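You operate a simulated robot arm through the tools that you are given. There is no shell and no other tool. Be economical: measure what you need, move in short steps, check, and stop when the job is done.

Carry out the task below with a simulated robot arm. There is one attempt and no reset: what you move stays moved.

## Task
Brush the rust off both hoops, then lay the small hoop inside the large one.
Fine: use the wire brush and put it back. Set down upright: wire brush. What is to be rubbed or washed off counts as gone when no trace of it is left.

Only the result counts: the job must be done as asked and must still hold three seconds after the hand-in. Knocking over, shifting, dropping, spilling or breaking anything else fails it.

## Robot
A 6-joint arm with a two-finger parallel gripper, fixed in place. Base frame: the origin is at the foot of the arm, x ahead of it, y to its left, z up; the work surface is at about z = 90. Lengths are in cm, angles in rad, forces in N, time in s.
With the tool pointing down near the work surface it reaches from about 24 to 66 cm from the base axis. Its first joint turns from -1.152 to 1.152 rad. Payload 2.9 kg.
The TCP is the grasp point between the finger pads, 3 cm short of the fingertips. In the tool frame z runs along the fingers and y along their closing line. The gripper opens to 11 cm. The fingers are 2 cm wide and 1 cm thick; the gripper's body (4.8 by 11.2 cm) begins 5.5 cm behind the TCP.
Orientation is that of the tool frame in the base frame, as a unit quaternion [x, y, z, w]. With the fingers straight down and closing along the base's y, the tool's x points along the base's -x, its y along +y and its z along -z.

## Interface
- The arm moves only by the tool send_rows. Its argument "increments" is a list of rows, each a list of 7 numbers: the shift along the tool's x, y, z in m, then the turn, a rotation vector about the tool's x, y, z in rad, then the gripper command, from -1 (shut) to 1 (fully open), values between in proportion. In form: [[dx, dy, dz, wx, wy, wz, claw], ...]. A call has 1 to 12 rows; each row shifts and turns the commanded pose from where the row before left it, along the tool's axes as they then stand. Rows are played at 5 a second. More than 5 cm and 0.15 rad between two rows, or a gripper value outside its range, and nothing of the call is played. A pose out of reach is approached as far as the arm can. The call stops where the force on the tool passes 40 N (or 10 N more than at its start, if that is more) or the arm is blocked; 0.2 s more then pass. The fingers move at their own pace (about 10.8 cm/s each) and stop on an object; they squeeze with about 30 N. The grip force told is the motor's: it shows also when the fingers shut on nothing. Time passes only in rows, and 0.2 s behind the last, so rows that do not move let the fingers close. It gives the time, the measured TCP pose, the force on the tool (base axes), the opening and the grip force at its end, in the units of the frame above (readings bear some noise), with the torque about the TCP (base axes, N m) and any sound that the robot's microphone picked up.
- Cameras (640 x 400 px; columns grow to the right, rows downward): "scene" is fixed at [7.59, 42.7, 140.61]; the picture's right is [-0.80, -0.60, 0.00], its down [-0.22, 0.29, -0.93] and it looks along [0.56, -0.74, -0.36] (base axes); focal length 330 px, centre (320, 200). "wrist" rides on the gripper at [7.2, 1.7, -10.3] in the tool frame; the picture's right is [-0.23, 0.97, 0.00], its down [-0.76, -0.18, -0.62] and it looks along [-0.61, -0.14, 0.78] (tool axes); focal length 222 px, centre (320, 200). There is no depth. A picture from a camera that has moved, and an enlarged one, comes with that camera's place and axes in the base frame and with its lens.
- snapshot(camera): a new picture of that camera. It takes no simulated time.
- inspect(camera, box): a new picture of the part [left, top, right, bottom] of that camera's present view, enlarged. It takes no simulated time.
- job_done(): hands the job in; it is judged then, once.

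Work in short steps. Places have to be worked out from the pictures, the camera data and where the tool is seen: move nearer, look again, correct. Check each grasp and each placing, and mend what went wrong. You have 120 turns and 64 pictures in all, those below and enlarged ones among them. Open the gripper and draw the arm clear of the work before you hand the job in, unless the task says otherwise; then end with one line.

The tools are called after "Call:" as name(argument=value, ...) on one line, values as JSON. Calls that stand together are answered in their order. send_rows: Moves the arm, as the interface text tells. Its arguments: {"type":"object","properties":{"increments":{"type":"array","items":{"type":"array","items":{"type":"number"}}}},"required":["increments"]} The other tools are called the same way: snapshot (camera) takes a picture; inspect (camera, box) takes an enlarged picture of a part of a camera's view; job_done () hands the job in.

At the start:

```text
clock: 0.0
eef_pos: [38.41, -4.86, 128.43]
tool_rot: [0.0, 1.0, 0.0, 0.0]
contact_force: [0.7, 0.3, 0.7]
torque: [0.01, -0.01, -0.05]
width: 11.0
grasp_force: 0.0
```

scene: 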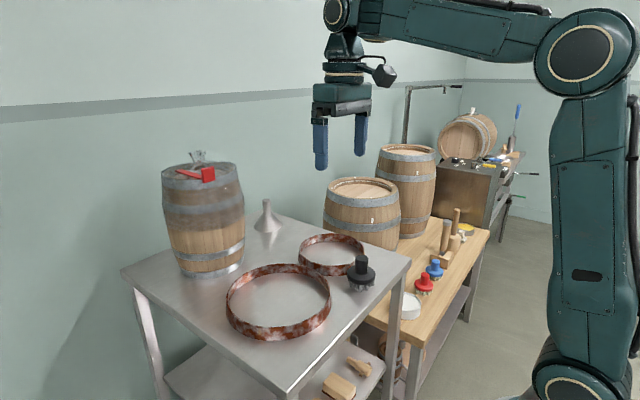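
wrist: 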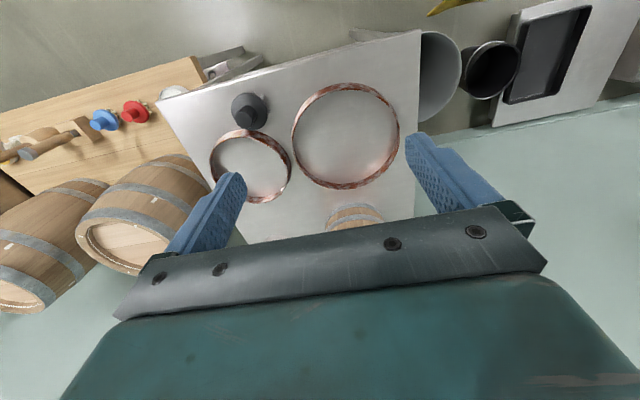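

I start by looking closer at the table with hoops and brushes.

Call:
inspect(camera="scene", box=[200, 190, 420, 350])

Call:
inspect(camera="wrist", box=[140, 60, 460, 260])

```text
2.50 times, centred on (310, 270) of scene
camera zoom: at [7.59, 42.7, 140.61], right [-0.8, -0.6, 0.0], down [-0.22, 0.29, -0.93], along [0.56, -0.74, -0.36], focal length 824 px, centre (345, 25)
```

zoom: 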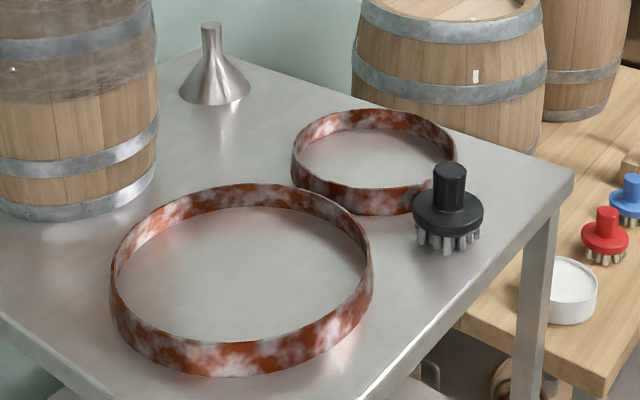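

```text
2.00 times, centred on (300, 160) of wrist
camera zoom: at [31.25, -3.07, 138.86], right [0.23, 0.97, 0.0], down [0.76, -0.18, 0.62], along [0.61, -0.14, -0.78], focal length 444 px, centre (360, 280)
```

zoom: 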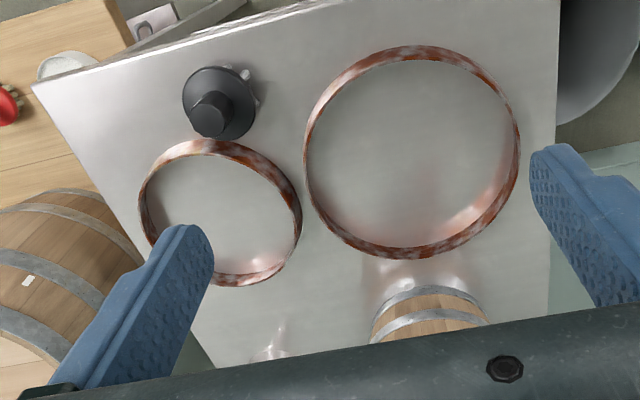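

I compare the candidate brushes before choosing.

Call:
inspect(camera="scene", box=[335, 240, 475, 328])

Call:
inspect(camera="scene", box=[300, 320, 420, 400])

Call:
inspect(camera="wrist", box=[0, 70, 290, 250])

```text
4.55 times, centred on (405, 284) of scene
camera zoom: at [7.59, 42.7, 140.61], right [-0.8, -0.6, 0.0], down [-0.22, 0.29, -0.93], along [0.56, -0.74, -0.36], focal length 1499 px, centre (-66, -182)
```

zoom: 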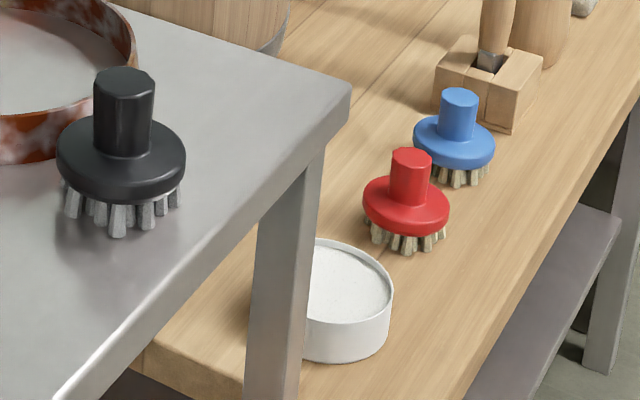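

```text
5.00 times, centred on (360, 360) of scene
camera zoom: at [7.59, 42.7, 140.61], right [-0.8, -0.6, 0.0], down [-0.22, 0.29, -0.93], along [0.56, -0.74, -0.36], focal length 1649 px, centre (120, -600)
```

zoom: 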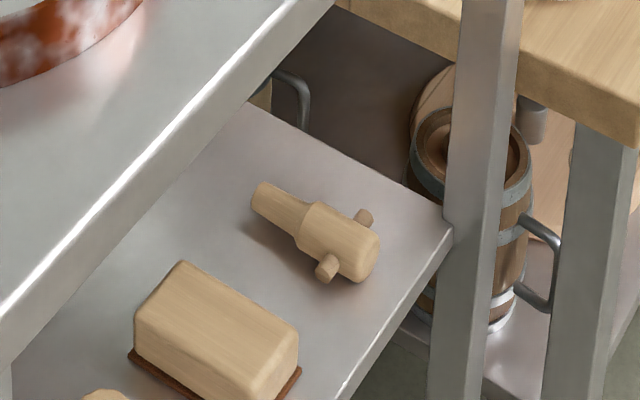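

```text
2.21 times, centred on (145, 160) of wrist
camera zoom: at [31.25, -3.07, 138.86], right [0.23, 0.97, 0.0], down [0.76, -0.18, 0.62], along [0.61, -0.14, -0.78], focal length 490 px, centre (706, 288)
```

zoom: 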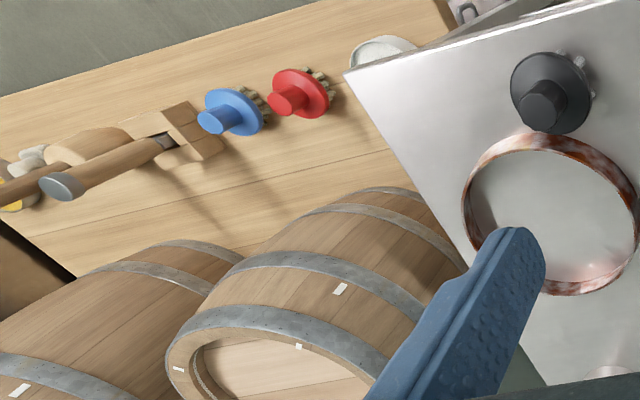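

Black brush has steel bristles, so it is the wire brush, standing near (41.5,-19.2). I move above it at z≈108.

Call:
send_rows(increments=[[-0.0052, -0.0239, 0.034, 0, 0, 0, 1], [-0.0052, -0.0239, 0.034, 0, 0, 0, 1], [-0.0052, -0.0239, 0.034, 0, 0, 0, 1], [-0.0052, -0.0239, 0.034, 0, 0, 0, 1], [-0.0052, -0.0239, 0.034, 0, 0, 0, 1], [-0.0052, -0.0239, 0.034, 0, 0, 0, 1], [0, 0, 0, 0, 0, 0, 1]])

Call:
snapshot(camera="wrist")

Call:
inspect(camera="scene", box=[290, 170, 450, 310])

```text
clock: 1.6
eef_pos: [41.45, -19.39, 108.08]
tool_rot: [0.0, 1.0, 0.001, 0.002]
contact_force: [0.0, 0.4, -0.1]
torque: [0.0, -0.01, -0.01]
width: 11.0
grasp_force: 0.0
```

```text
56 pictures are left
camera wrist: at [34.28, -17.46, 118.38], right [0.23, 0.97, 0.0], down [0.76, -0.18, 0.62], along [0.61, -0.14, -0.78], focal length 222 px, centre (320, 200)
```

wrist: 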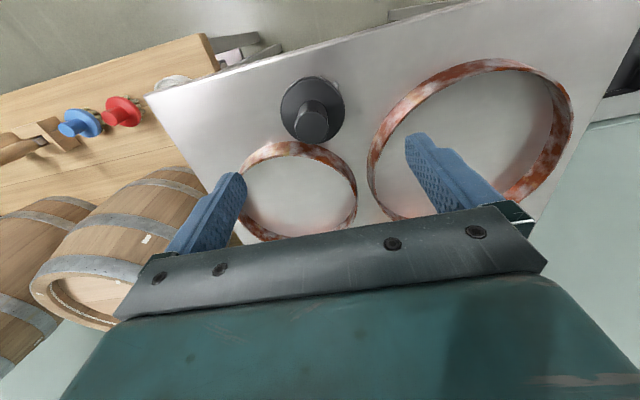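

```text
2.86 times, centred on (370, 240) of scene
camera zoom: at [7.59, 42.7, 140.61], right [-0.8, -0.6, 0.0], down [-0.22, 0.29, -0.93], along [0.56, -0.74, -0.36], focal length 942 px, centre (177, 86)
```

zoom: 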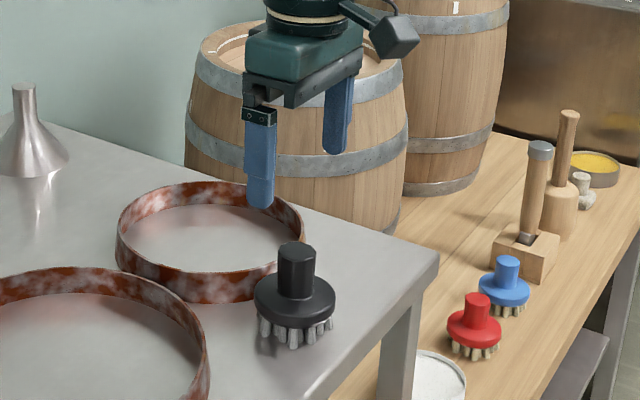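

The knob centre works out at about (41.2,-19.8), top z≈98.5, disc top z≈94. I descend to z=97.7 and close.

Call:
send_rows(increments=[[0.0025, -0.0045, 0.03, 0, 0, 0, 0.5], [0, 0, 0.03, 0, 0, 0, 0.3], [0, 0, 0.025, 0, 0, 0, 0.1], [0, 0, 0.0188, 0, 0, 0, 0.1], [0, 0, 0, 0, 0, 0, -1], [0, 0, 0, 0, 0, 0, -1], [0, 0, 0, 0, 0, 0, -1], [0, 0, 0, 0, 0, 0, -1]])

Call:
inspect(camera="scene", box=[290, 170, 450, 310])

```text
clock: 3.4
eef_pos: [41.44, -19.65, 97.72]
tool_rot: [-0.001, 1.0, 0.0, 0.0]
contact_force: [0.2, -0.8, -0.2]
torque: [0.05, 0.02, -0.02]
width: 3.28
grasp_force: 30.1
```

```text
2.86 times, centred on (370, 240) of scene
camera zoom: at [7.59, 42.7, 140.61], right [-0.8, -0.6, 0.0], down [-0.22, 0.29, -0.93], along [0.56, -0.74, -0.36], focal length 942 px, centre (177, 86)
```

zoom: 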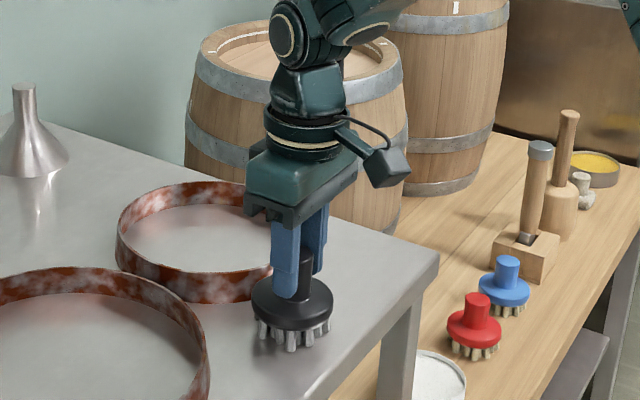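

Grip holds the knob (3.28 cm). The bristle tips are 7.7 cm below the TCP; I lift it and view the hoops.

Call:
send_rows(increments=[[0, 0, -0.03, 0, 0, 0, -1], [0, 0, -0.04, 0, 0, 0, -1], [0, 0.03, -0.04, 0, 0, 0, -1], [0, 0.04, -0.04, 0, 0, 0, -1], [0, 0, 0, 0, 0, 0, -1]])

Call:
snapshot(camera="wrist")

Call:
inspect(camera="scene", box=[210, 220, 410, 345])

```text
refused: row 4 steps farther than a row can; nothing moved
```

```text
53 pictures are left
camera wrist: at [34.12, -17.86, 108.03], right [0.23, 0.97, 0.0], down [0.76, -0.18, 0.62], along [0.61, -0.14, -0.78], focal length 222 px, centre (320, 200)
```

wrist: 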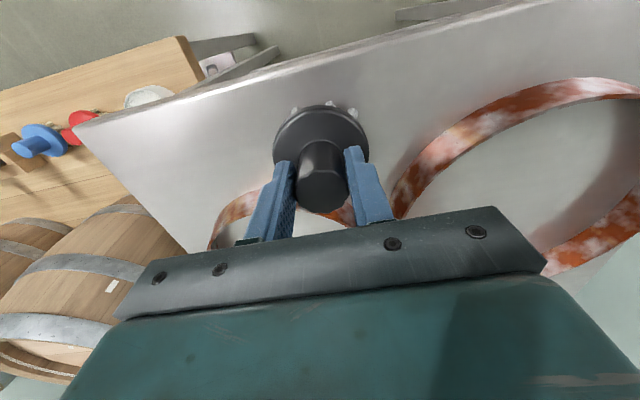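

```text
3.20 times, centred on (310, 282) of scene
camera zoom: at [7.59, 42.7, 140.61], right [-0.8, -0.6, 0.0], down [-0.22, 0.29, -0.93], along [0.56, -0.74, -0.36], focal length 1055 px, centre (352, -64)
```

zoom: 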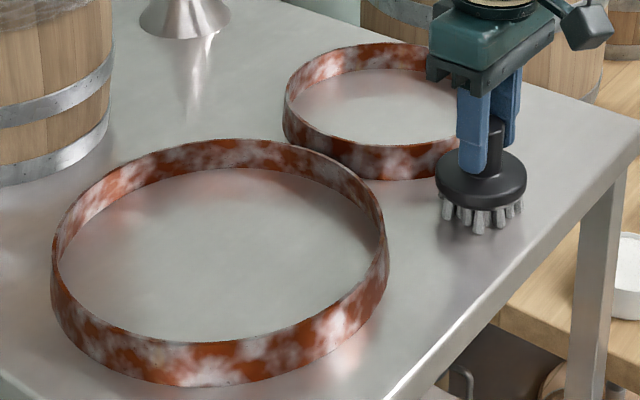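

The row was too long; I lift with smaller rows.

Call:
send_rows(increments=[[0, 0, -0.03, 0, 0, 0, -1], [0, 0, -0.04, 0, 0, 0, -1], [0, 0.03, -0.035, 0, 0, 0, -1], [0, 0.03, -0.035, 0, 0, 0, -1], [0.02, 0.03, -0.03, 0, 0, 0, -1], [0.02, 0, -0.03, 0, 0, 0, -1], [0, 0, 0, 0, 0, 0, -1]])

Call:
snapshot(camera="wrist")

Call:
inspect(camera="scene", box=[210, 220, 410, 345])

```text
clock: 5.0
eef_pos: [37.37, -10.69, 117.8]
tool_rot: [0.0, 1.0, 0.0, -0.001]
contact_force: [-0.5, 0.7, -1.4]
torque: [0.0, 0.01, -0.01]
width: 3.29
grasp_force: 29.6
```

```text
51 pictures are left
camera wrist: at [30.01, -8.84, 128.22], right [0.23, 0.97, 0.0], down [0.76, -0.18, 0.62], along [0.61, -0.14, -0.78], focal length 222 px, centre (320, 200)
```

wrist: 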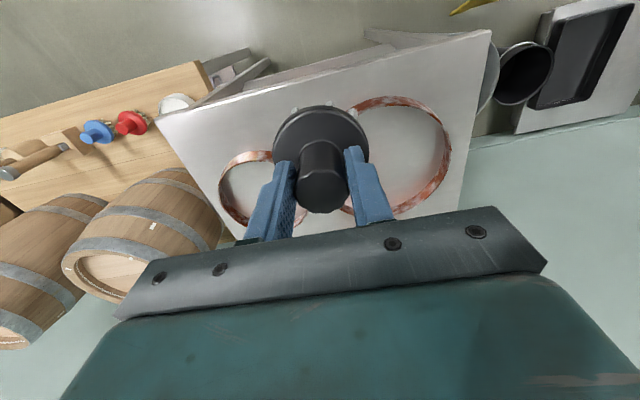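

```text
3.20 times, centred on (310, 282) of scene
camera zoom: at [7.58, 42.7, 140.61], right [-0.8, -0.6, 0.0], down [-0.22, 0.29, -0.93], along [0.56, -0.74, -0.36], focal length 1055 px, centre (352, -64)
```

zoom: 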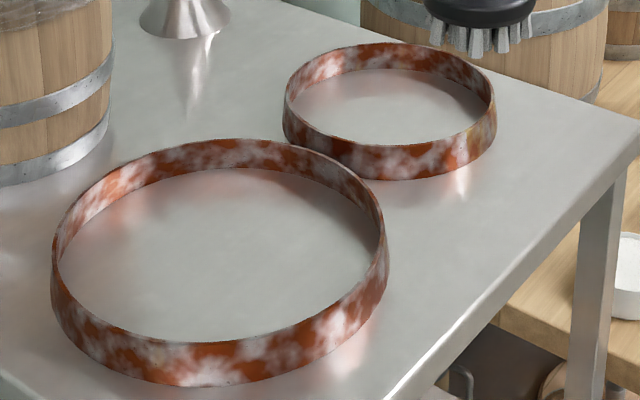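

Hoops: large at about (53,-2.2) r≈12, small at (54.8,-25.6) r≈9.6, tops z≈93.3. I'll bring the brush over the near side of the small hoop and lower it gently onto the rim to see how the rust responds.

Call:
send_rows(increments=[[-0.0159, -0.0298, 0.0296, 0, 0, 0, -1], [-0.0159, -0.0298, 0.0296, 0, 0, 0, -1], [-0.0159, -0.0298, 0.0296, 0, 0, 0, -1], [-0.0159, -0.0298, 0.0296, 0, 0, 0, -1], [-0.0157, -0.0298, 0.0246, 0, 0, 0, -1], [0, 0, 0.006, 0, 0, 0, -1], [0, 0, 0.006, 0, 0, 0, -1], [0, 0, 0.005, 0, 0, 0, -1], [0, 0, 0, 0, 0, 0, -1]])

Call:
inspect(camera="scene", box=[210, 220, 410, 345])

```text
clock: 7.0
eef_pos: [45.29, -25.62, 101.74]
tool_rot: [0.0, 1.0, 0.0, 0.001]
contact_force: [-0.3, 0.0, -1.8]
torque: [-0.02, 0.03, 0.02]
width: 3.29
grasp_force: 29.9
```

```text
3.20 times, centred on (310, 282) of scene
camera zoom: at [7.59, 42.7, 140.61], right [-0.8, -0.6, 0.0], down [-0.22, 0.29, -0.93], along [0.56, -0.74, -0.36], focal length 1055 px, centre (352, -64)
```

zoom: 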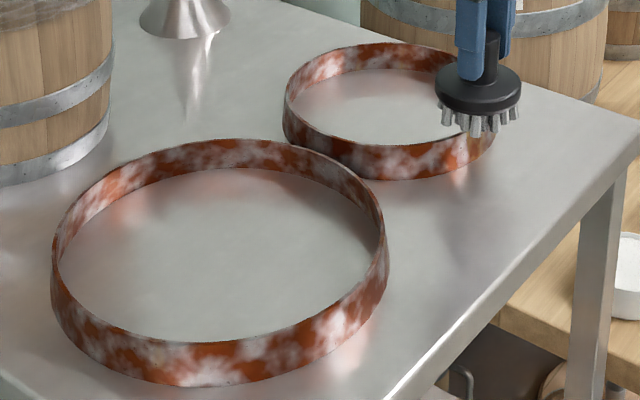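

Bristle tips at about z=94, just over the rim. I lower until contact and stroke along the rim a little.

Call:
send_rows(increments=[[0, 0, 0.003, 0, 0, 0, -1], [0, 0, 0.003, 0, 0, 0, -1], [0, 0, 0.002, 0, 0, 0, -1], [0, 0, 0, 0, 0, 0, -1]])

```text
clock: 8.0
eef_pos: [45.22, -25.51, 100.84]
tool_rot: [0.0, 1.0, 0.0, 0.0]
contact_force: [0.1, -0.1, -1.5]
torque: [0.02, -0.04, 0.0]
width: 3.31
grasp_force: 30.0
```

Call:
send_rows(increments=[[0, 0, 0.002, 0, 0, 0, -1], [0, 0, 0.002, 0, 0, 0, -1], [0, 0, 0.002, 0, 0, 0, -1], [0, 0, 0.002, 0, 0, 0, -1], [0, 0, 0, 0, 0, 0, -1]])

Call:
inspect(camera="scene", box=[280, 220, 400, 295])

```text
clock: 9.2
eef_pos: [45.41, -25.65, 100.29]
tool_rot: [-0.001, 1.0, -0.001, 0.003]
contact_force: [2.2, -1.3, 27.5]
torque: [-0.02, -0.43, -0.04]
width: 3.3
grasp_force: 30.0
```

```text
5.33 times, centred on (340, 258) of scene
camera zoom: at [7.55, 42.72, 140.61], right [-0.8, -0.6, 0.0], down [-0.22, 0.29, -0.93], along [0.56, -0.74, -0.36], focal length 1759 px, centre (213, -107)
```

zoom: 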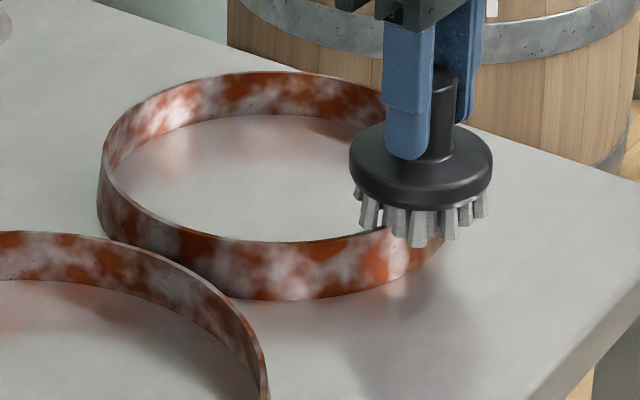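

Contact at z≈100.4 (rim ≈92.7). I ease off slightly and stroke along the rim to see the effect.

Call:
send_rows(increments=[[0, 0, -0.001, 0, 0, 0, -1], [0, 0.015, 0, 0, 0, 0, -1], [-0.004, 0.015, 0, 0, 0, 0, -1], [0.004, -0.015, 0, 0, 0, 0, -1], [0, -0.015, 0, 0, 0, 0, -1], [0, -0.015, 0, 0, 0, 0, -1], [-0.004, -0.015, 0, 0, 0, 0, -1], [0, 0, 0, 0, 0, 0, -1]])

Call:
inspect(camera="scene", box=[280, 220, 400, 295])

```text
clock: 11.0
eef_pos: [45.63, -28.53, 100.24]
tool_rot: [0.0, 1.0, 0.001, -0.001]
contact_force: [-0.5, 1.9, 4.8]
torque: [-0.03, -0.07, 0.01]
width: 3.27
grasp_force: 29.8
```

```text
5.33 times, centred on (340, 258) of scene
camera zoom: at [7.58, 42.71, 140.61], right [-0.8, -0.6, 0.0], down [-0.22, 0.29, -0.93], along [0.56, -0.74, -0.36], focal length 1759 px, centre (213, -107)
```

zoom: 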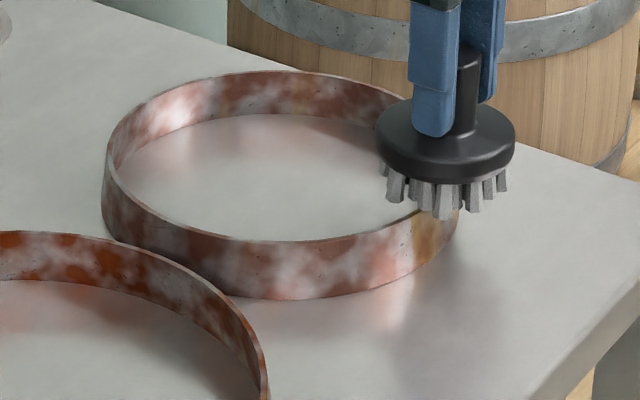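

The rust on the whole small hoop is fading with rubbing. I keep stroking.

Call:
send_rows(increments=[[0.002, 0.015, 0.0005, 0, 0, 0, -1], [0.002, 0.015, 0, 0, 0, 0, -1], [0, 0.015, 0, 0, 0, 0, -1], [0, -0.015, 0, 0, 0, 0, -1], [0, -0.015, 0, 0, 0, 0, -1], [0, 0.015, 0, 0, 0, 0, -1], [0, 0.015, 0, 0, 0, 0, -1], [0, -0.015, 0, 0, 0, 0, -1], [0, -0.015, 0, 0, 0, 0, -1], [0, 0.015, 0, 0, 0, 0, -1], [0, 0, 0, 0, 0, 0, -1]])

Call:
inspect(camera="scene", box=[280, 220, 400, 295])

```text
clock: 13.4
eef_pos: [45.15, -25.47, 100.21]
tool_rot: [0.0, 1.0, 0.0, 0.0]
contact_force: [-0.2, -0.8, 1.4]
torque: [0.01, -0.02, -0.02]
width: 3.26
grasp_force: 30.1
```

```text
5.33 times, centred on (340, 258) of scene
camera zoom: at [7.58, 42.7, 140.61], right [-0.8, -0.6, 0.0], down [-0.22, 0.29, -0.93], along [0.56, -0.74, -0.36], focal length 1759 px, centre (213, -107)
```

zoom: 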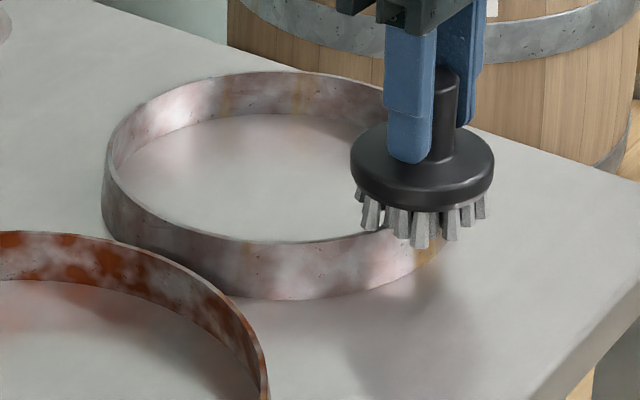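

It's fading further. I press slightly more and continue.

Call:
send_rows(increments=[[0, -0.015, 0.0005, 0, 0, 0, -1], [0, -0.015, 0, 0, 0, 0, -1], [0, 0.015, 0, 0, 0, 0, -1], [0, 0.015, 0, 0, 0, 0, -1], [0, -0.015, 0, 0, 0, 0, -1], [0, -0.015, 0, 0, 0, 0, -1], [0, 0.015, 0, 0, 0, 0, -1], [0, 0.015, 0, 0, 0, 0, -1], [0, -0.015, 0, 0, 0, 0, -1], [0, -0.015, 0, 0, 0, 0, -1], [0, 0.015, 0, 0, 0, 0, -1], [0, 0.015, 0, 0, 0, 0, -1]])

Call:
send_rows(increments=[[0, -0.015, 0, 0, 0, 0, -1], [0, -0.015, 0, 0, 0, 0, -1], [0, 0.015, 0, 0, 0, 0, -1], [0, 0.015, 0, 0, 0, 0, -1], [0, -0.015, 0, 0, 0, 0, -1], [0, -0.015, 0, 0, 0, 0, -1], [0, 0.015, 0, 0, 0, 0, -1], [0, 0.015, 0, 0, 0, 0, -1], [0, -0.015, 0, 0, 0, 0, -1], [0, -0.015, 0, 0, 0, 0, -1], [0, 0.015, 0, 0, 0, 0, -1], [0, 0.015, 0, 0, 0, 0, -1]])

Call:
inspect(camera="scene", box=[280, 220, 400, 295])

```text
clock: 16.0
eef_pos: [45.25, -25.55, 100.18]
tool_rot: [0.0, 1.0, -0.001, 0.001]
contact_force: [0.4, -2.5, 5.5]
torque: [0.04, -0.12, -0.07]
width: 3.28
grasp_force: 30.0
```

```text
clock: 18.6
eef_pos: [45.29, -25.73, 100.21]
tool_rot: [0.0, 1.0, 0.0, 0.0]
contact_force: [-0.4, -3.9, 8.0]
torque: [0.0, -0.11, -0.07]
width: 3.29
grasp_force: 30.3
```

```text
5.33 times, centred on (340, 258) of scene
camera zoom: at [7.58, 42.7, 140.61], right [-0.8, -0.6, 0.0], down [-0.22, 0.29, -0.93], along [0.56, -0.74, -0.36], focal length 1759 px, centre (213, -107)
```

zoom: 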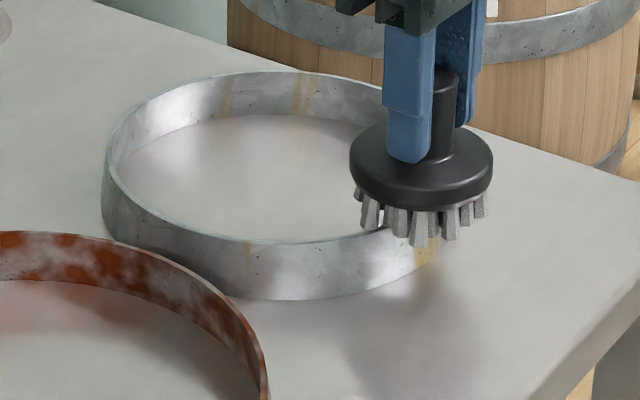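

The red is gone, but yellowish streaks remain; I continue stroking to see whether they are rust or texture.

Call:
send_rows(increments=[[0, -0.015, 0, 0, 0, 0, -1], [0, -0.015, 0, 0, 0, 0, -1], [0, 0.015, 0, 0, 0, 0, -1], [0, 0.015, 0, 0, 0, 0, -1], [0, -0.015, 0, 0, 0, 0, -1], [0, -0.015, 0, 0, 0, 0, -1], [0, 0.015, 0, 0, 0, 0, -1], [0, 0.015, 0, 0, 0, 0, -1], [0, -0.015, 0, 0, 0, 0, -1], [0, -0.015, 0, 0, 0, 0, -1], [0, 0.015, 0, 0, 0, 0, -1], [0, 0.015, 0, 0, 0, 0, -1]])

Call:
send_rows(increments=[[0, -0.015, 0, 0, 0, 0, -1], [0, -0.015, 0, 0, 0, 0, -1], [0, 0.015, 0, 0, 0, 0, -1], [0, 0.015, 0, 0, 0, 0, -1], [0, -0.015, 0, 0, 0, 0, -1], [0, -0.015, 0, 0, 0, 0, -1], [0, 0.015, 0, 0, 0, 0, -1], [0, 0.015, 0, 0, 0, 0, -1], [0, 0, -0.02, 0, 0, 0, -1], [0, 0.03, -0.03, 0, 0, 0, -1], [0.03, 0.03, -0.02, 0, 0, 0, -1], [0, 0, 0, 0, 0, 0, -1]])

Call:
inspect(camera="scene", box=[280, 220, 400, 295])

```text
clock: 21.2
eef_pos: [45.3, -25.68, 100.13]
tool_rot: [0.0, 1.0, 0.0, 0.0]
contact_force: [1.0, -0.8, 0.7]
torque: [0.01, -0.04, -0.05]
width: 3.26
grasp_force: 30.0
```

```text
clock: 23.8
eef_pos: [42.21, -19.58, 106.99]
tool_rot: [0.0, 1.0, -0.001, 0.0]
contact_force: [0.1, 0.8, -1.4]
torque: [-0.05, 0.01, 0.01]
width: 3.3
grasp_force: 29.6
```

```text
5.33 times, centred on (340, 258) of scene
camera zoom: at [7.58, 42.7, 140.61], right [-0.8, -0.6, 0.0], down [-0.22, 0.29, -0.93], along [0.56, -0.74, -0.36], focal length 1759 px, centre (213, -107)
```

zoom: 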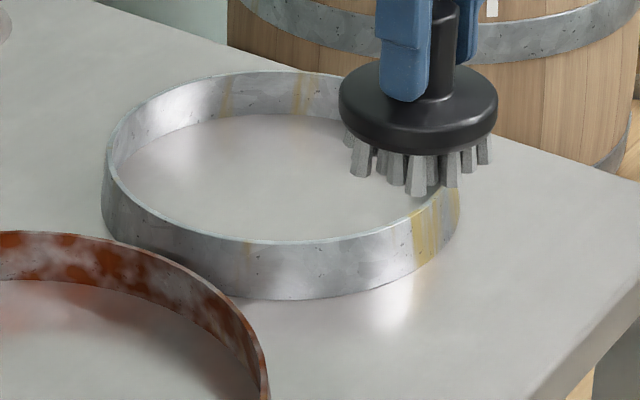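

The streaks do not change at all — they look like the galvanised texture. Now to the near side of the large hoop at (41.2,-2.2).

Call:
send_rows(increments=[[0.0025, 0.0435, 0, 0, 0, 0, -1], [0.0025, 0.0435, 0, 0, 0, 0, -1], [0.0025, 0.0435, 0, 0, 0, 0, -1], [0.0025, 0.0435, 0, 0, 0, 0, -1], [0, 0, 0.03, 0, 0, 0, -1], [0, 0, 0.02, 0, 0, 0, -1], [0, 0, 0.008, 0, 0, 0, -1], [0, 0, 0, 0, 0, 0, -1]])

Call:
inspect(camera="scene", box=[220, 220, 400, 345])

```text
clock: 25.6
eef_pos: [41.21, -2.12, 101.41]
tool_rot: [0.0, 1.0, 0.0, 0.0]
contact_force: [-0.5, 0.7, -1.0]
torque: [0.02, 0.01, 0.01]
width: 3.29
grasp_force: 29.8
```

```text
3.20 times, centred on (310, 282) of scene
camera zoom: at [7.59, 42.7, 140.61], right [-0.8, -0.6, 0.0], down [-0.22, 0.29, -0.93], along [0.56, -0.74, -0.36], focal length 1055 px, centre (352, -64)
```

zoom: 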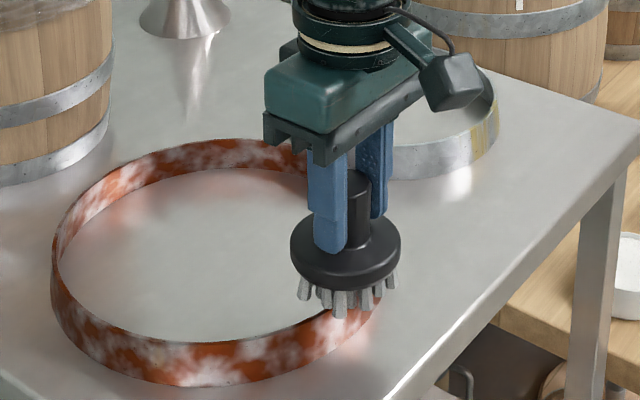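

The brush is right over the rim; I lower to contact.

Call:
send_rows(increments=[[0, 0, 0.003, 0, 0, 0, -1], [0, 0, 0.002, 0, 0, 0, -1], [0, 0, 0.002, 0, 0, 0, -1], [0, 0, 0.002, 0, 0, 0, -1], [0, 0, 0.002, 0, 0, 0, -1], [0, 0, 0, 0, 0, 0, -1]])

```text
clock: 27.0
eef_pos: [41.33, -2.18, 100.34]
tool_rot: [-0.001, 1.0, 0.0, 0.0]
contact_force: [-0.2, 0.2, -1.1]
torque: [0.03, 0.01, -0.03]
width: 3.27
grasp_force: 29.7
```

Call:
send_rows(increments=[[0, 0, 0.002, 0, 0, 0, -1], [0, 0, 0.001, 0, 0, 0, -1], [0, 0, 0.001, 0, 0, 0, -1], [0, 0, 0, 0, 0, 0, -1]])

```text
clock: 28.0
eef_pos: [41.46, -2.26, 100.05]
tool_rot: [0.0, 1.0, 0.0, 0.003]
contact_force: [-2.2, 2.4, 28.3]
torque: [0.0, -0.11, -0.03]
width: 3.27
grasp_force: 30.1
```

Contact with about 29 N; I ease off 1 mm and stroke.

Call:
send_rows(increments=[[0, 0, -0.001, 0, 0, 0, -1], [0, 0.015, 0, 0, 0, 0, -1], [0, -0.015, 0, 0, 0, 0, -1], [0, -0.015, 0, 0, 0, 0, -1], [0, 0.015, 0, 0, 0, 0, -1], [0, 0.015, 0, 0, 0, 0, -1], [0, -0.015, 0, 0, 0, 0, -1], [0, -0.015, 0, 0, 0, 0, -1], [0, 0.015, 0, 0, 0, 0, -1], [0, 0.015, 0, 0, 0, 0, -1], [0, -0.015, 0, 0, 0, 0, -1], [0, 0, 0, 0, 0, 0, -1]])

Call:
send_rows(increments=[[0, -0.015, 0.0003, 0, 0, 0, -1], [0, 0.015, 0, 0, 0, 0, -1], [0, 0.015, 0, 0, 0, 0, -1], [0, -0.015, 0, 0, 0, 0, -1], [0, -0.015, 0, 0, 0, 0, -1], [0, 0.015, 0, 0, 0, 0, -1], [0, 0.015, 0, 0, 0, 0, -1], [0, -0.015, 0, 0, 0, 0, -1], [0, -0.015, 0, 0, 0, 0, -1], [0, 0.015, 0, 0, 0, 0, -1], [0, 0, 0, 0, 0, 0, -1]])

Call:
inspect(camera="scene", box=[220, 220, 400, 345])

```text
clock: 30.6
eef_pos: [41.14, -2.04, 99.97]
tool_rot: [0.0, 1.0, 0.0, 0.0]
contact_force: [-0.5, 2.2, 4.6]
torque: [0.03, -0.07, 0.02]
width: 3.27
grasp_force: 29.5
```

```text
clock: 33.0
eef_pos: [41.23, -2.17, 100.02]
tool_rot: [0.001, 1.0, -0.001, 0.002]
contact_force: [1.0, -3.6, 11.9]
torque: [-0.03, -0.17, -0.07]
width: 3.28
grasp_force: 30.2
```

```text
3.20 times, centred on (310, 282) of scene
camera zoom: at [7.57, 42.69, 140.62], right [-0.8, -0.6, 0.0], down [-0.22, 0.29, -0.93], along [0.56, -0.74, -0.36], focal length 1055 px, centre (352, -64)
```

zoom: 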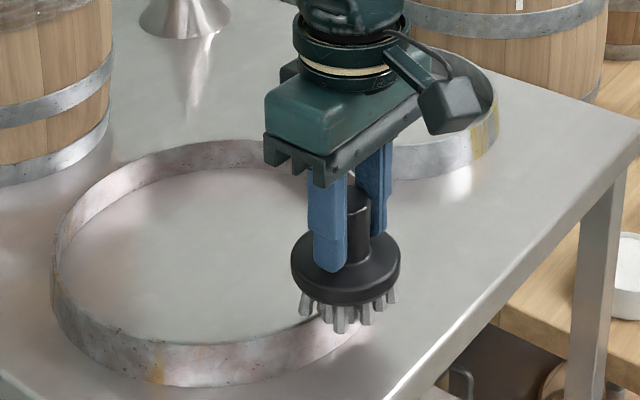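

Nearly clean, a pinkish tint remains. I keep on for two more rounds.

Call:
send_rows(increments=[[0, -0.015, 0, 0, 0, 0, -1], [0, -0.015, 0, 0, 0, 0, -1], [0, 0.015, 0, 0, 0, 0, -1], [0, 0.015, 0, 0, 0, 0, -1], [0, -0.015, 0, 0, 0, 0, -1], [0, -0.015, 0, 0, 0, 0, -1], [0, 0.015, 0, 0, 0, 0, -1], [0, 0.015, 0, 0, 0, 0, -1], [0, -0.015, 0, 0, 0, 0, -1], [0, -0.015, 0, 0, 0, 0, -1], [0, 0.015, 0, 0, 0, 0, -1], [0, 0.015, 0, 0, 0, 0, -1]])

Call:
send_rows(increments=[[0, -0.015, 0, 0, 0, 0, -1], [0, -0.015, 0, 0, 0, 0, -1], [0, 0.015, 0, 0, 0, 0, -1], [0, 0.015, 0, 0, 0, 0, -1], [0, -0.015, 0, 0, 0, 0, -1], [0, -0.015, 0, 0, 0, 0, -1], [0, 0.015, 0, 0, 0, 0, -1], [0, 0.015, 0, 0, 0, 0, -1], [0, -0.015, 0, 0, 0, 0, -1], [0, -0.015, 0, 0, 0, 0, -1], [0, 0.015, 0, 0, 0, 0, -1], [0, 0.015, 0, 0, 0, 0, -1]])

Call:
send_rows(increments=[[0, -0.015, 0, 0, 0, 0, -1], [0, -0.015, 0, 0, 0, 0, -1], [0, 0.015, 0, 0, 0, 0, -1], [0, 0.015, 0, 0, 0, 0, -1], [0, -0.015, 0, 0, 0, 0, -1], [0, -0.015, 0, 0, 0, 0, -1], [0, 0.015, 0, 0, 0, 0, -1], [0, 0.015, 0, 0, 0, 0, -1], [0, 0, -0.03, 0, 0, 0, -1], [0, 0, -0.04, 0, 0, 0, -1], [0, 0, -0.04, 0, 0, 0, -1], [0, 0, 0, 0, 0, 0, -1]])

Call:
inspect(camera="scene", box=[220, 220, 400, 345])

Call:
snapshot(camera="wrist")

```text
clock: 35.6
eef_pos: [41.18, -2.19, 99.86]
tool_rot: [0.0, 1.0, 0.0, 0.001]
contact_force: [0.4, -2.8, 7.2]
torque: [0.07, -0.16, -0.08]
width: 3.28
grasp_force: 29.5
```

```text
clock: 38.2
eef_pos: [41.41, -2.24, 99.94]
tool_rot: [0.0, 1.0, 0.0, 0.001]
contact_force: [-0.3, -3.2, 8.6]
torque: [0.11, -0.12, -0.05]
width: 3.29
grasp_force: 30.1
```

```text
clock: 40.8
eef_pos: [41.22, -2.23, 110.99]
tool_rot: [0.0, 1.0, 0.0, 0.0]
contact_force: [0.3, 0.2, -1.7]
torque: [0.0, 0.03, 0.01]
width: 3.27
grasp_force: 30.1
```

```text
3.20 times, centred on (310, 282) of scene
camera zoom: at [7.59, 42.7, 140.61], right [-0.8, -0.6, 0.0], down [-0.22, 0.29, -0.93], along [0.56, -0.74, -0.36], focal length 1055 px, centre (352, -64)
```

zoom: 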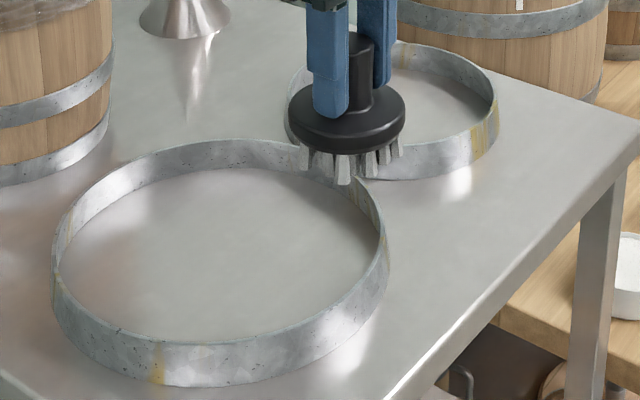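

```text
40 pictures are left
camera wrist: at [33.99, -0.38, 121.36], right [0.23, 0.97, 0.0], down [0.76, -0.18, 0.62], along [0.61, -0.14, -0.78], focal length 222 px, centre (320, 200)
```

wrist: 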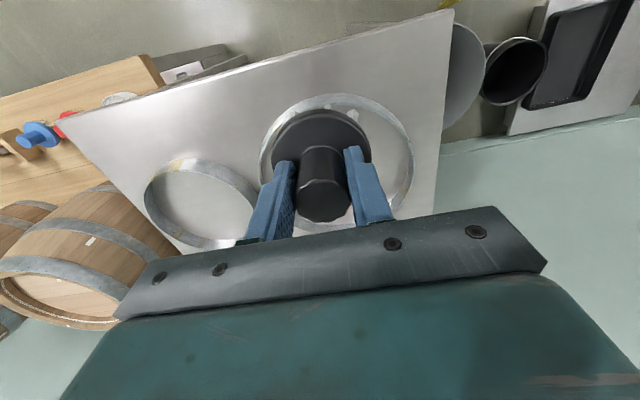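

Both look clean; I check closely for remaining traces.

Call:
inspect(camera="scene", box=[222, 255, 338, 345])

Call:
inspect(camera="scene", box=[295, 225, 375, 285])

```text
4.44 times, centred on (280, 300) of scene
camera zoom: at [7.59, 42.7, 140.61], right [-0.8, -0.6, 0.0], down [-0.22, 0.29, -0.93], along [0.56, -0.74, -0.36], focal length 1466 px, centre (498, -244)
```

zoom: 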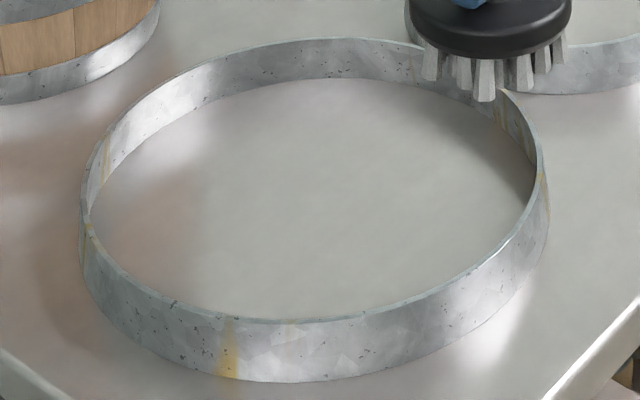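

```text
6.67 times, centred on (335, 255) of scene
camera zoom: at [7.59, 42.7, 140.61], right [-0.8, -0.6, 0.0], down [-0.22, 0.29, -0.93], along [0.56, -0.74, -0.36], focal length 2198 px, centre (220, -167)
```

zoom: 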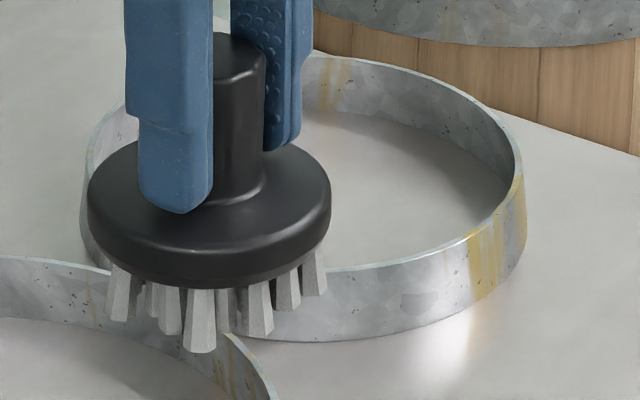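

No rust left; yellow streaks are in the metal's texture (constant throughout). Now I return the brush to (41.4,-19.7) and set it down.

Call:
send_rows(increments=[[-0.0005, -0.0435, 0, 0, 0, 0, -1], [-0.0005, -0.0435, 0, 0, 0, 0, -1], [-0.0005, -0.0435, 0, 0, 0, 0, -1], [-0.0005, -0.0437, 0, 0, 0, 0, -1], [0, 0, 0.04, 0, 0, 0, -1], [0, 0, 0.04, 0, 0, 0, -1], [0, 0, 0.03, 0, 0, 0, -1], [0, 0, 0.013, 0, 0, 0, -1], [0, 0, 0.004, 0, 0, 0, -1], [0, 0, 0.003, 0, 0, 0, -1], [0, 0, 0, 0, 0, 0, -1]])

Call:
inspect(camera="scene", box=[290, 170, 450, 310])

```text
clock: 43.2
eef_pos: [41.49, -19.54, 97.97]
tool_rot: [0.0, 1.0, -0.001, 0.001]
contact_force: [0.2, 0.2, -1.3]
torque: [0.0, -0.01, 0.05]
width: 3.26
grasp_force: 30.2
```

```text
2.86 times, centred on (370, 240) of scene
camera zoom: at [7.59, 42.7, 140.61], right [-0.8, -0.6, 0.0], down [-0.22, 0.29, -0.93], along [0.56, -0.74, -0.36], focal length 942 px, centre (177, 86)
```

zoom: 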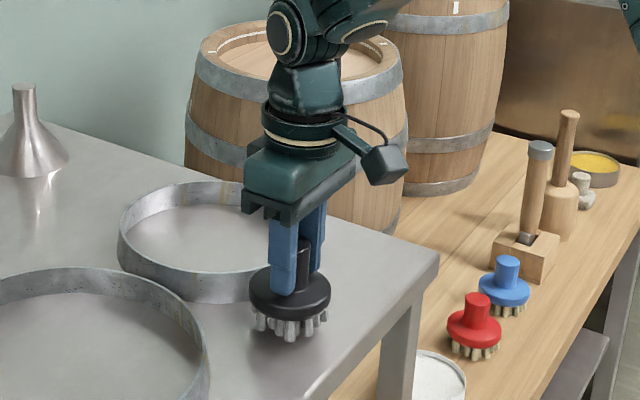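

The brush has slipped up slightly in the grip, so about 0.7 cm remains; I lower in small steps to contact.

Call:
send_rows(increments=[[0, 0, 0.002, 0, 0, 0, -1], [0, 0, 0.001, 0, 0, 0, -1], [0, 0, 0.001, 0, 0, 0, -1], [0, 0, 0, 0, 0, 0, -1]])

```text
clock: 44.2
eef_pos: [41.6, -19.59, 97.47]
tool_rot: [0.0, 1.0, 0.0, -0.001]
contact_force: [-0.6, -0.1, -1.6]
torque: [-0.03, 0.02, 0.0]
width: 3.29
grasp_force: 29.8
```

Call:
send_rows(increments=[[0, 0, 0.001, 0, 0, 0, -1], [0, 0, 0.001, 0, 0, 0, -1], [0, 0, 0.001, 0, 0, 0, -1], [0, 0, 0, 0, 0, 0, -1]])

```text
clock: 45.2
eef_pos: [41.48, -19.61, 97.11]
tool_rot: [0.0, 1.0, 0.0, 0.0]
contact_force: [-1.0, -0.6, -1.3]
torque: [-0.02, 0.02, 0.01]
width: 3.28
grasp_force: 29.5
```

Call:
send_rows(increments=[[0, 0, 0.001, 0, 0, 0, -1], [0, 0, 0.001, 0, 0, 0, -1], [0, 0, 0, 0, 0, 0, -1]])

Call:
inspect(camera="scene", box=[290, 170, 450, 310])

```text
clock: 46.0
eef_pos: [41.53, -19.57, 96.86]
tool_rot: [0.0, 1.0, -0.001, 0.0]
contact_force: [-0.6, 0.0, -1.3]
torque: [0.0, 0.02, 0.0]
width: 3.27
grasp_force: 29.6
```

```text
2.86 times, centred on (370, 240) of scene
camera zoom: at [7.59, 42.7, 140.61], right [-0.8, -0.6, 0.0], down [-0.22, 0.29, -0.93], along [0.56, -0.74, -0.36], focal length 942 px, centre (177, 86)
```

zoom: 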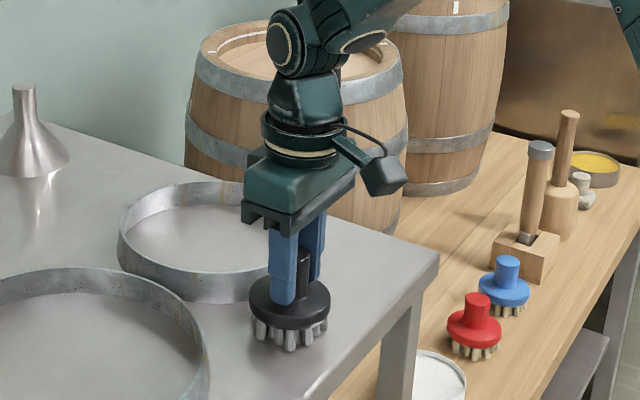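

Call:
send_rows(increments=[[0, 0, 0.001, 0, 0, 0, -1], [0, 0, 0.001, 0, 0, 0, -1], [0, 0, 0, 0, 0, 0, -1]])

```text
clock: 46.8
eef_pos: [41.36, -19.65, 96.86]
tool_rot: [-0.001, 1.0, -0.001, 0.001]
contact_force: [-4.6, 1.9, 18.6]
torque: [0.13, -0.37, 0.07]
width: 3.24
grasp_force: 30.2
```

Contact with the table. I ease off, open and retreat upward.

Call:
send_rows(increments=[[0, 0, -0.001, 0, 0, 0, -1], [0, 0, 0, 0, 0, 0, -0.3], [0, 0, 0, 0, 0, 0, 0], [0, 0, 0, 0, 0, 0, 0], [0, 0, -0.03, 0, 0, 0, 0], [0, 0, -0.04, 0, 0, 0, 0], [0, 0, -0.04, 0, 0, 0, 0], [0, 0, -0.04, 0, 0, 0, 0], [0, 0, 0, 0, 0, 0, 0]])

Call:
inspect(camera="scene", box=[290, 170, 450, 310])

Call:
snapshot(camera="wrist")

```text
clock: 48.8
eef_pos: [41.58, -19.71, 111.92]
tool_rot: [0.0, 1.0, 0.0, 0.0]
contact_force: [0.7, -0.1, 0.1]
torque: [-0.03, 0.0, -0.01]
width: 5.5
grasp_force: 0.1
```

```text
2.86 times, centred on (370, 240) of scene
camera zoom: at [7.58, 42.7, 140.61], right [-0.8, -0.6, 0.0], down [-0.22, 0.29, -0.93], along [0.56, -0.74, -0.36], focal length 942 px, centre (177, 86)
```

zoom: 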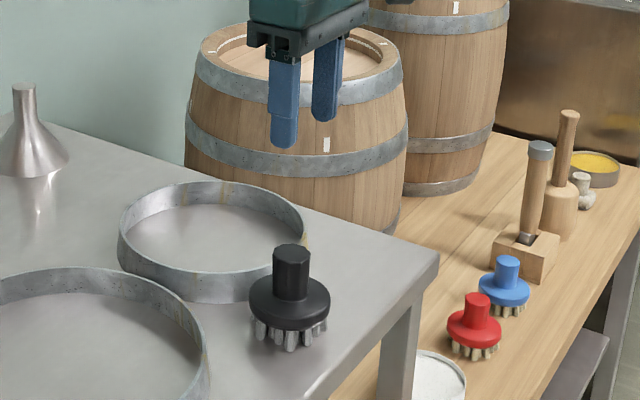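

```text
34 pictures are left
camera wrist: at [34.3, -17.92, 122.3], right [0.23, 0.97, 0.0], down [0.76, -0.18, 0.62], along [0.61, -0.14, -0.78], focal length 222 px, centre (320, 200)
```

wrist: 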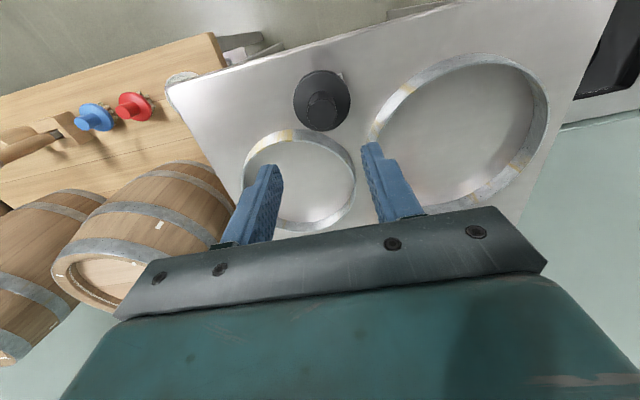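

The brush is upright at its place. Next I go above the small hoop's rim at (46.4,-30.4) and yaw −60° so the fingers close radially.

Call:
send_rows(increments=[[-0.016, -0.0355, 0, 0, 0, 0, 0], [-0.016, -0.0355, 0, 0, 0, 0, 0], [-0.016, -0.0355, 0, 0, 0, 0, 0], [0, 0, 0.02, 0, 0, 0.1496, 0], [0, 0, 0.02, 0, 0, 0.1496, 0], [0, 0, 0, 0, 0, 0.1496, 0], [0, 0, 0, 0, 0, 0.1496, 0], [0, 0, 0, 0, 0, 0.1496, 0], [0, 0, 0, 0, 0, 0.1496, 0], [0, 0, 0, 0, 0, 0.1496, 0], [0, 0, 0, 0, 0, 0, 0]])

Call:
snapshot(camera="wrist")

Call:
inspect(camera="scene", box=[270, 170, 430, 300])

```text
clock: 51.2
eef_pos: [46.13, -30.3, 107.94]
tool_rot: [0.501, 0.865, 0.001, 0.0]
contact_force: [0.2, -0.9, 0.0]
torque: [-0.03, 0.01, 0.0]
width: 5.5
grasp_force: 0.1
```

```text
33 pictures are left
camera wrist: at [44.15, -22.99, 118.26], right [0.96, 0.29, 0.0], down [0.23, -0.75, 0.62], along [0.18, -0.6, -0.78], focal length 222 px, centre (320, 200)
```

wrist: 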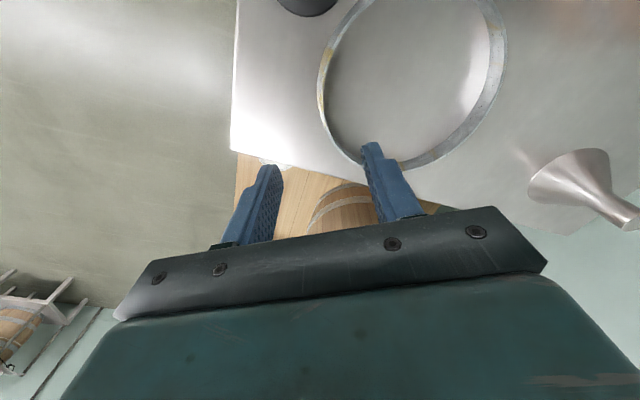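

```text
3.08 times, centred on (350, 235) of scene
camera zoom: at [7.59, 42.7, 140.61], right [-0.8, -0.6, 0.0], down [-0.22, 0.29, -0.93], along [0.56, -0.74, -0.36], focal length 1015 px, centre (228, 92)
```

zoom: 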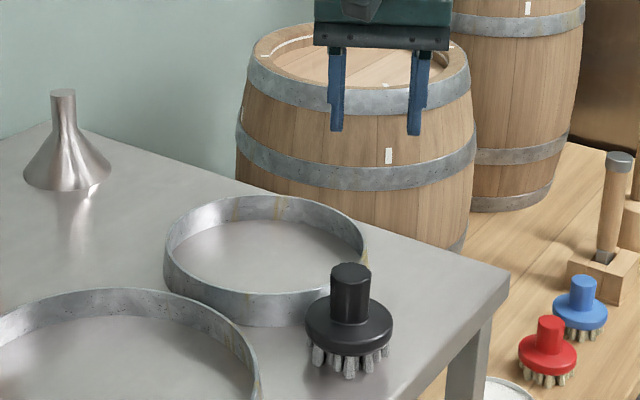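

Fingers straddle the rim line. I descend to z≈93.8 and close gently.

Call:
send_rows(increments=[[0, 0.002, 0.04, 0, 0, 0, 0], [0, 0, 0.04, 0, 0, 0, 0], [0, 0, 0.03, 0, 0, 0, 0], [0, 0, 0.02, 0, 0, 0, 0], [0, 0, 0.01, 0, 0, 0, 0], [0, 0, 0, 0, 0, 0, 0]])

Call:
snapshot(camera="wrist")

Call:
inspect(camera="scene", box=[290, 200, 410, 300])

```text
clock: 52.6
eef_pos: [46.38, -30.2, 93.69]
tool_rot: [0.5, 0.866, 0.0, 0.001]
contact_force: [0.1, -0.7, 0.5]
torque: [-0.01, 0.01, -0.03]
width: 5.5
grasp_force: 0.1
```

```text
31 pictures are left
camera wrist: at [44.36, -22.86, 104.19], right [0.96, 0.29, 0.0], down [0.23, -0.75, 0.62], along [0.18, -0.6, -0.78], focal length 222 px, centre (320, 200)
```

wrist: 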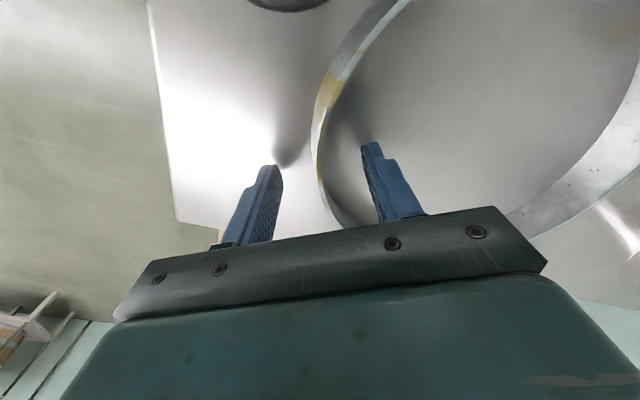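

```text
4.00 times, centred on (350, 250) of scene
camera zoom: at [7.59, 42.7, 140.61], right [-0.8, -0.6, 0.0], down [-0.22, 0.29, -0.93], along [0.56, -0.74, -0.36], focal length 1319 px, centre (200, 0)
```

zoom: 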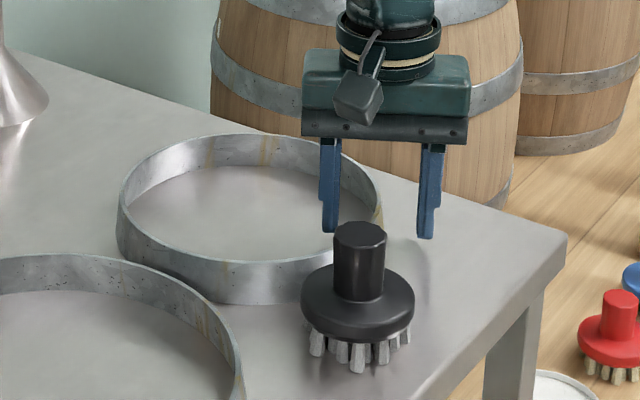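

The rim sits between the fingers. Closing now.

Call:
send_rows(increments=[[0, 0, 0, 0, 0, 0, -0.4], [0, 0, 0, 0, 0, 0, -0.8], [0, 0, 0, 0, 0, 0, -1], [0, 0, 0, 0, 0, 0, -1], [0, 0, 0, 0, 0, 0, -1]])

Call:
send_rows(increments=[[0, 0, -0.005, 0, 0, 0, -1], [0, 0, -0.005, 0, 0, 0, -1], [0, 0, -0.01, 0, 0, 0, -1], [0, 0, 0, 0, 0, 0, -1]])

Call:
inspect(camera="scene", box=[270, 190, 430, 300])

```text
clock: 53.8
eef_pos: [46.46, -30.22, 93.94]
tool_rot: [0.5, 0.866, -0.001, 0.0]
contact_force: [1.1, 1.5, -0.2]
torque: [-0.14, 0.16, 0.01]
width: 0.68
grasp_force: 30.3
```

```text
clock: 54.8
eef_pos: [46.4, -30.1, 95.91]
tool_rot: [0.5, 0.866, 0.0, 0.0]
contact_force: [-0.2, 0.4, -2.8]
torque: [-0.14, 0.29, -0.03]
width: 0.67
grasp_force: 30.5
```

```text
3.64 times, centred on (350, 245) of scene
camera zoom: at [7.59, 42.7, 140.61], right [-0.8, -0.6, 0.0], down [-0.22, 0.29, -0.93], along [0.56, -0.74, -0.36], focal length 1199 px, centre (211, 36)
```

zoom: 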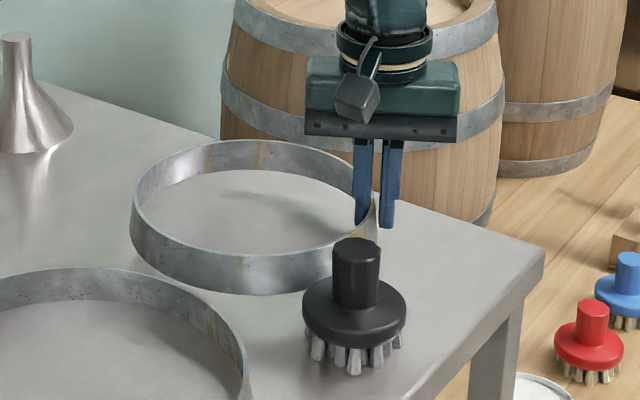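

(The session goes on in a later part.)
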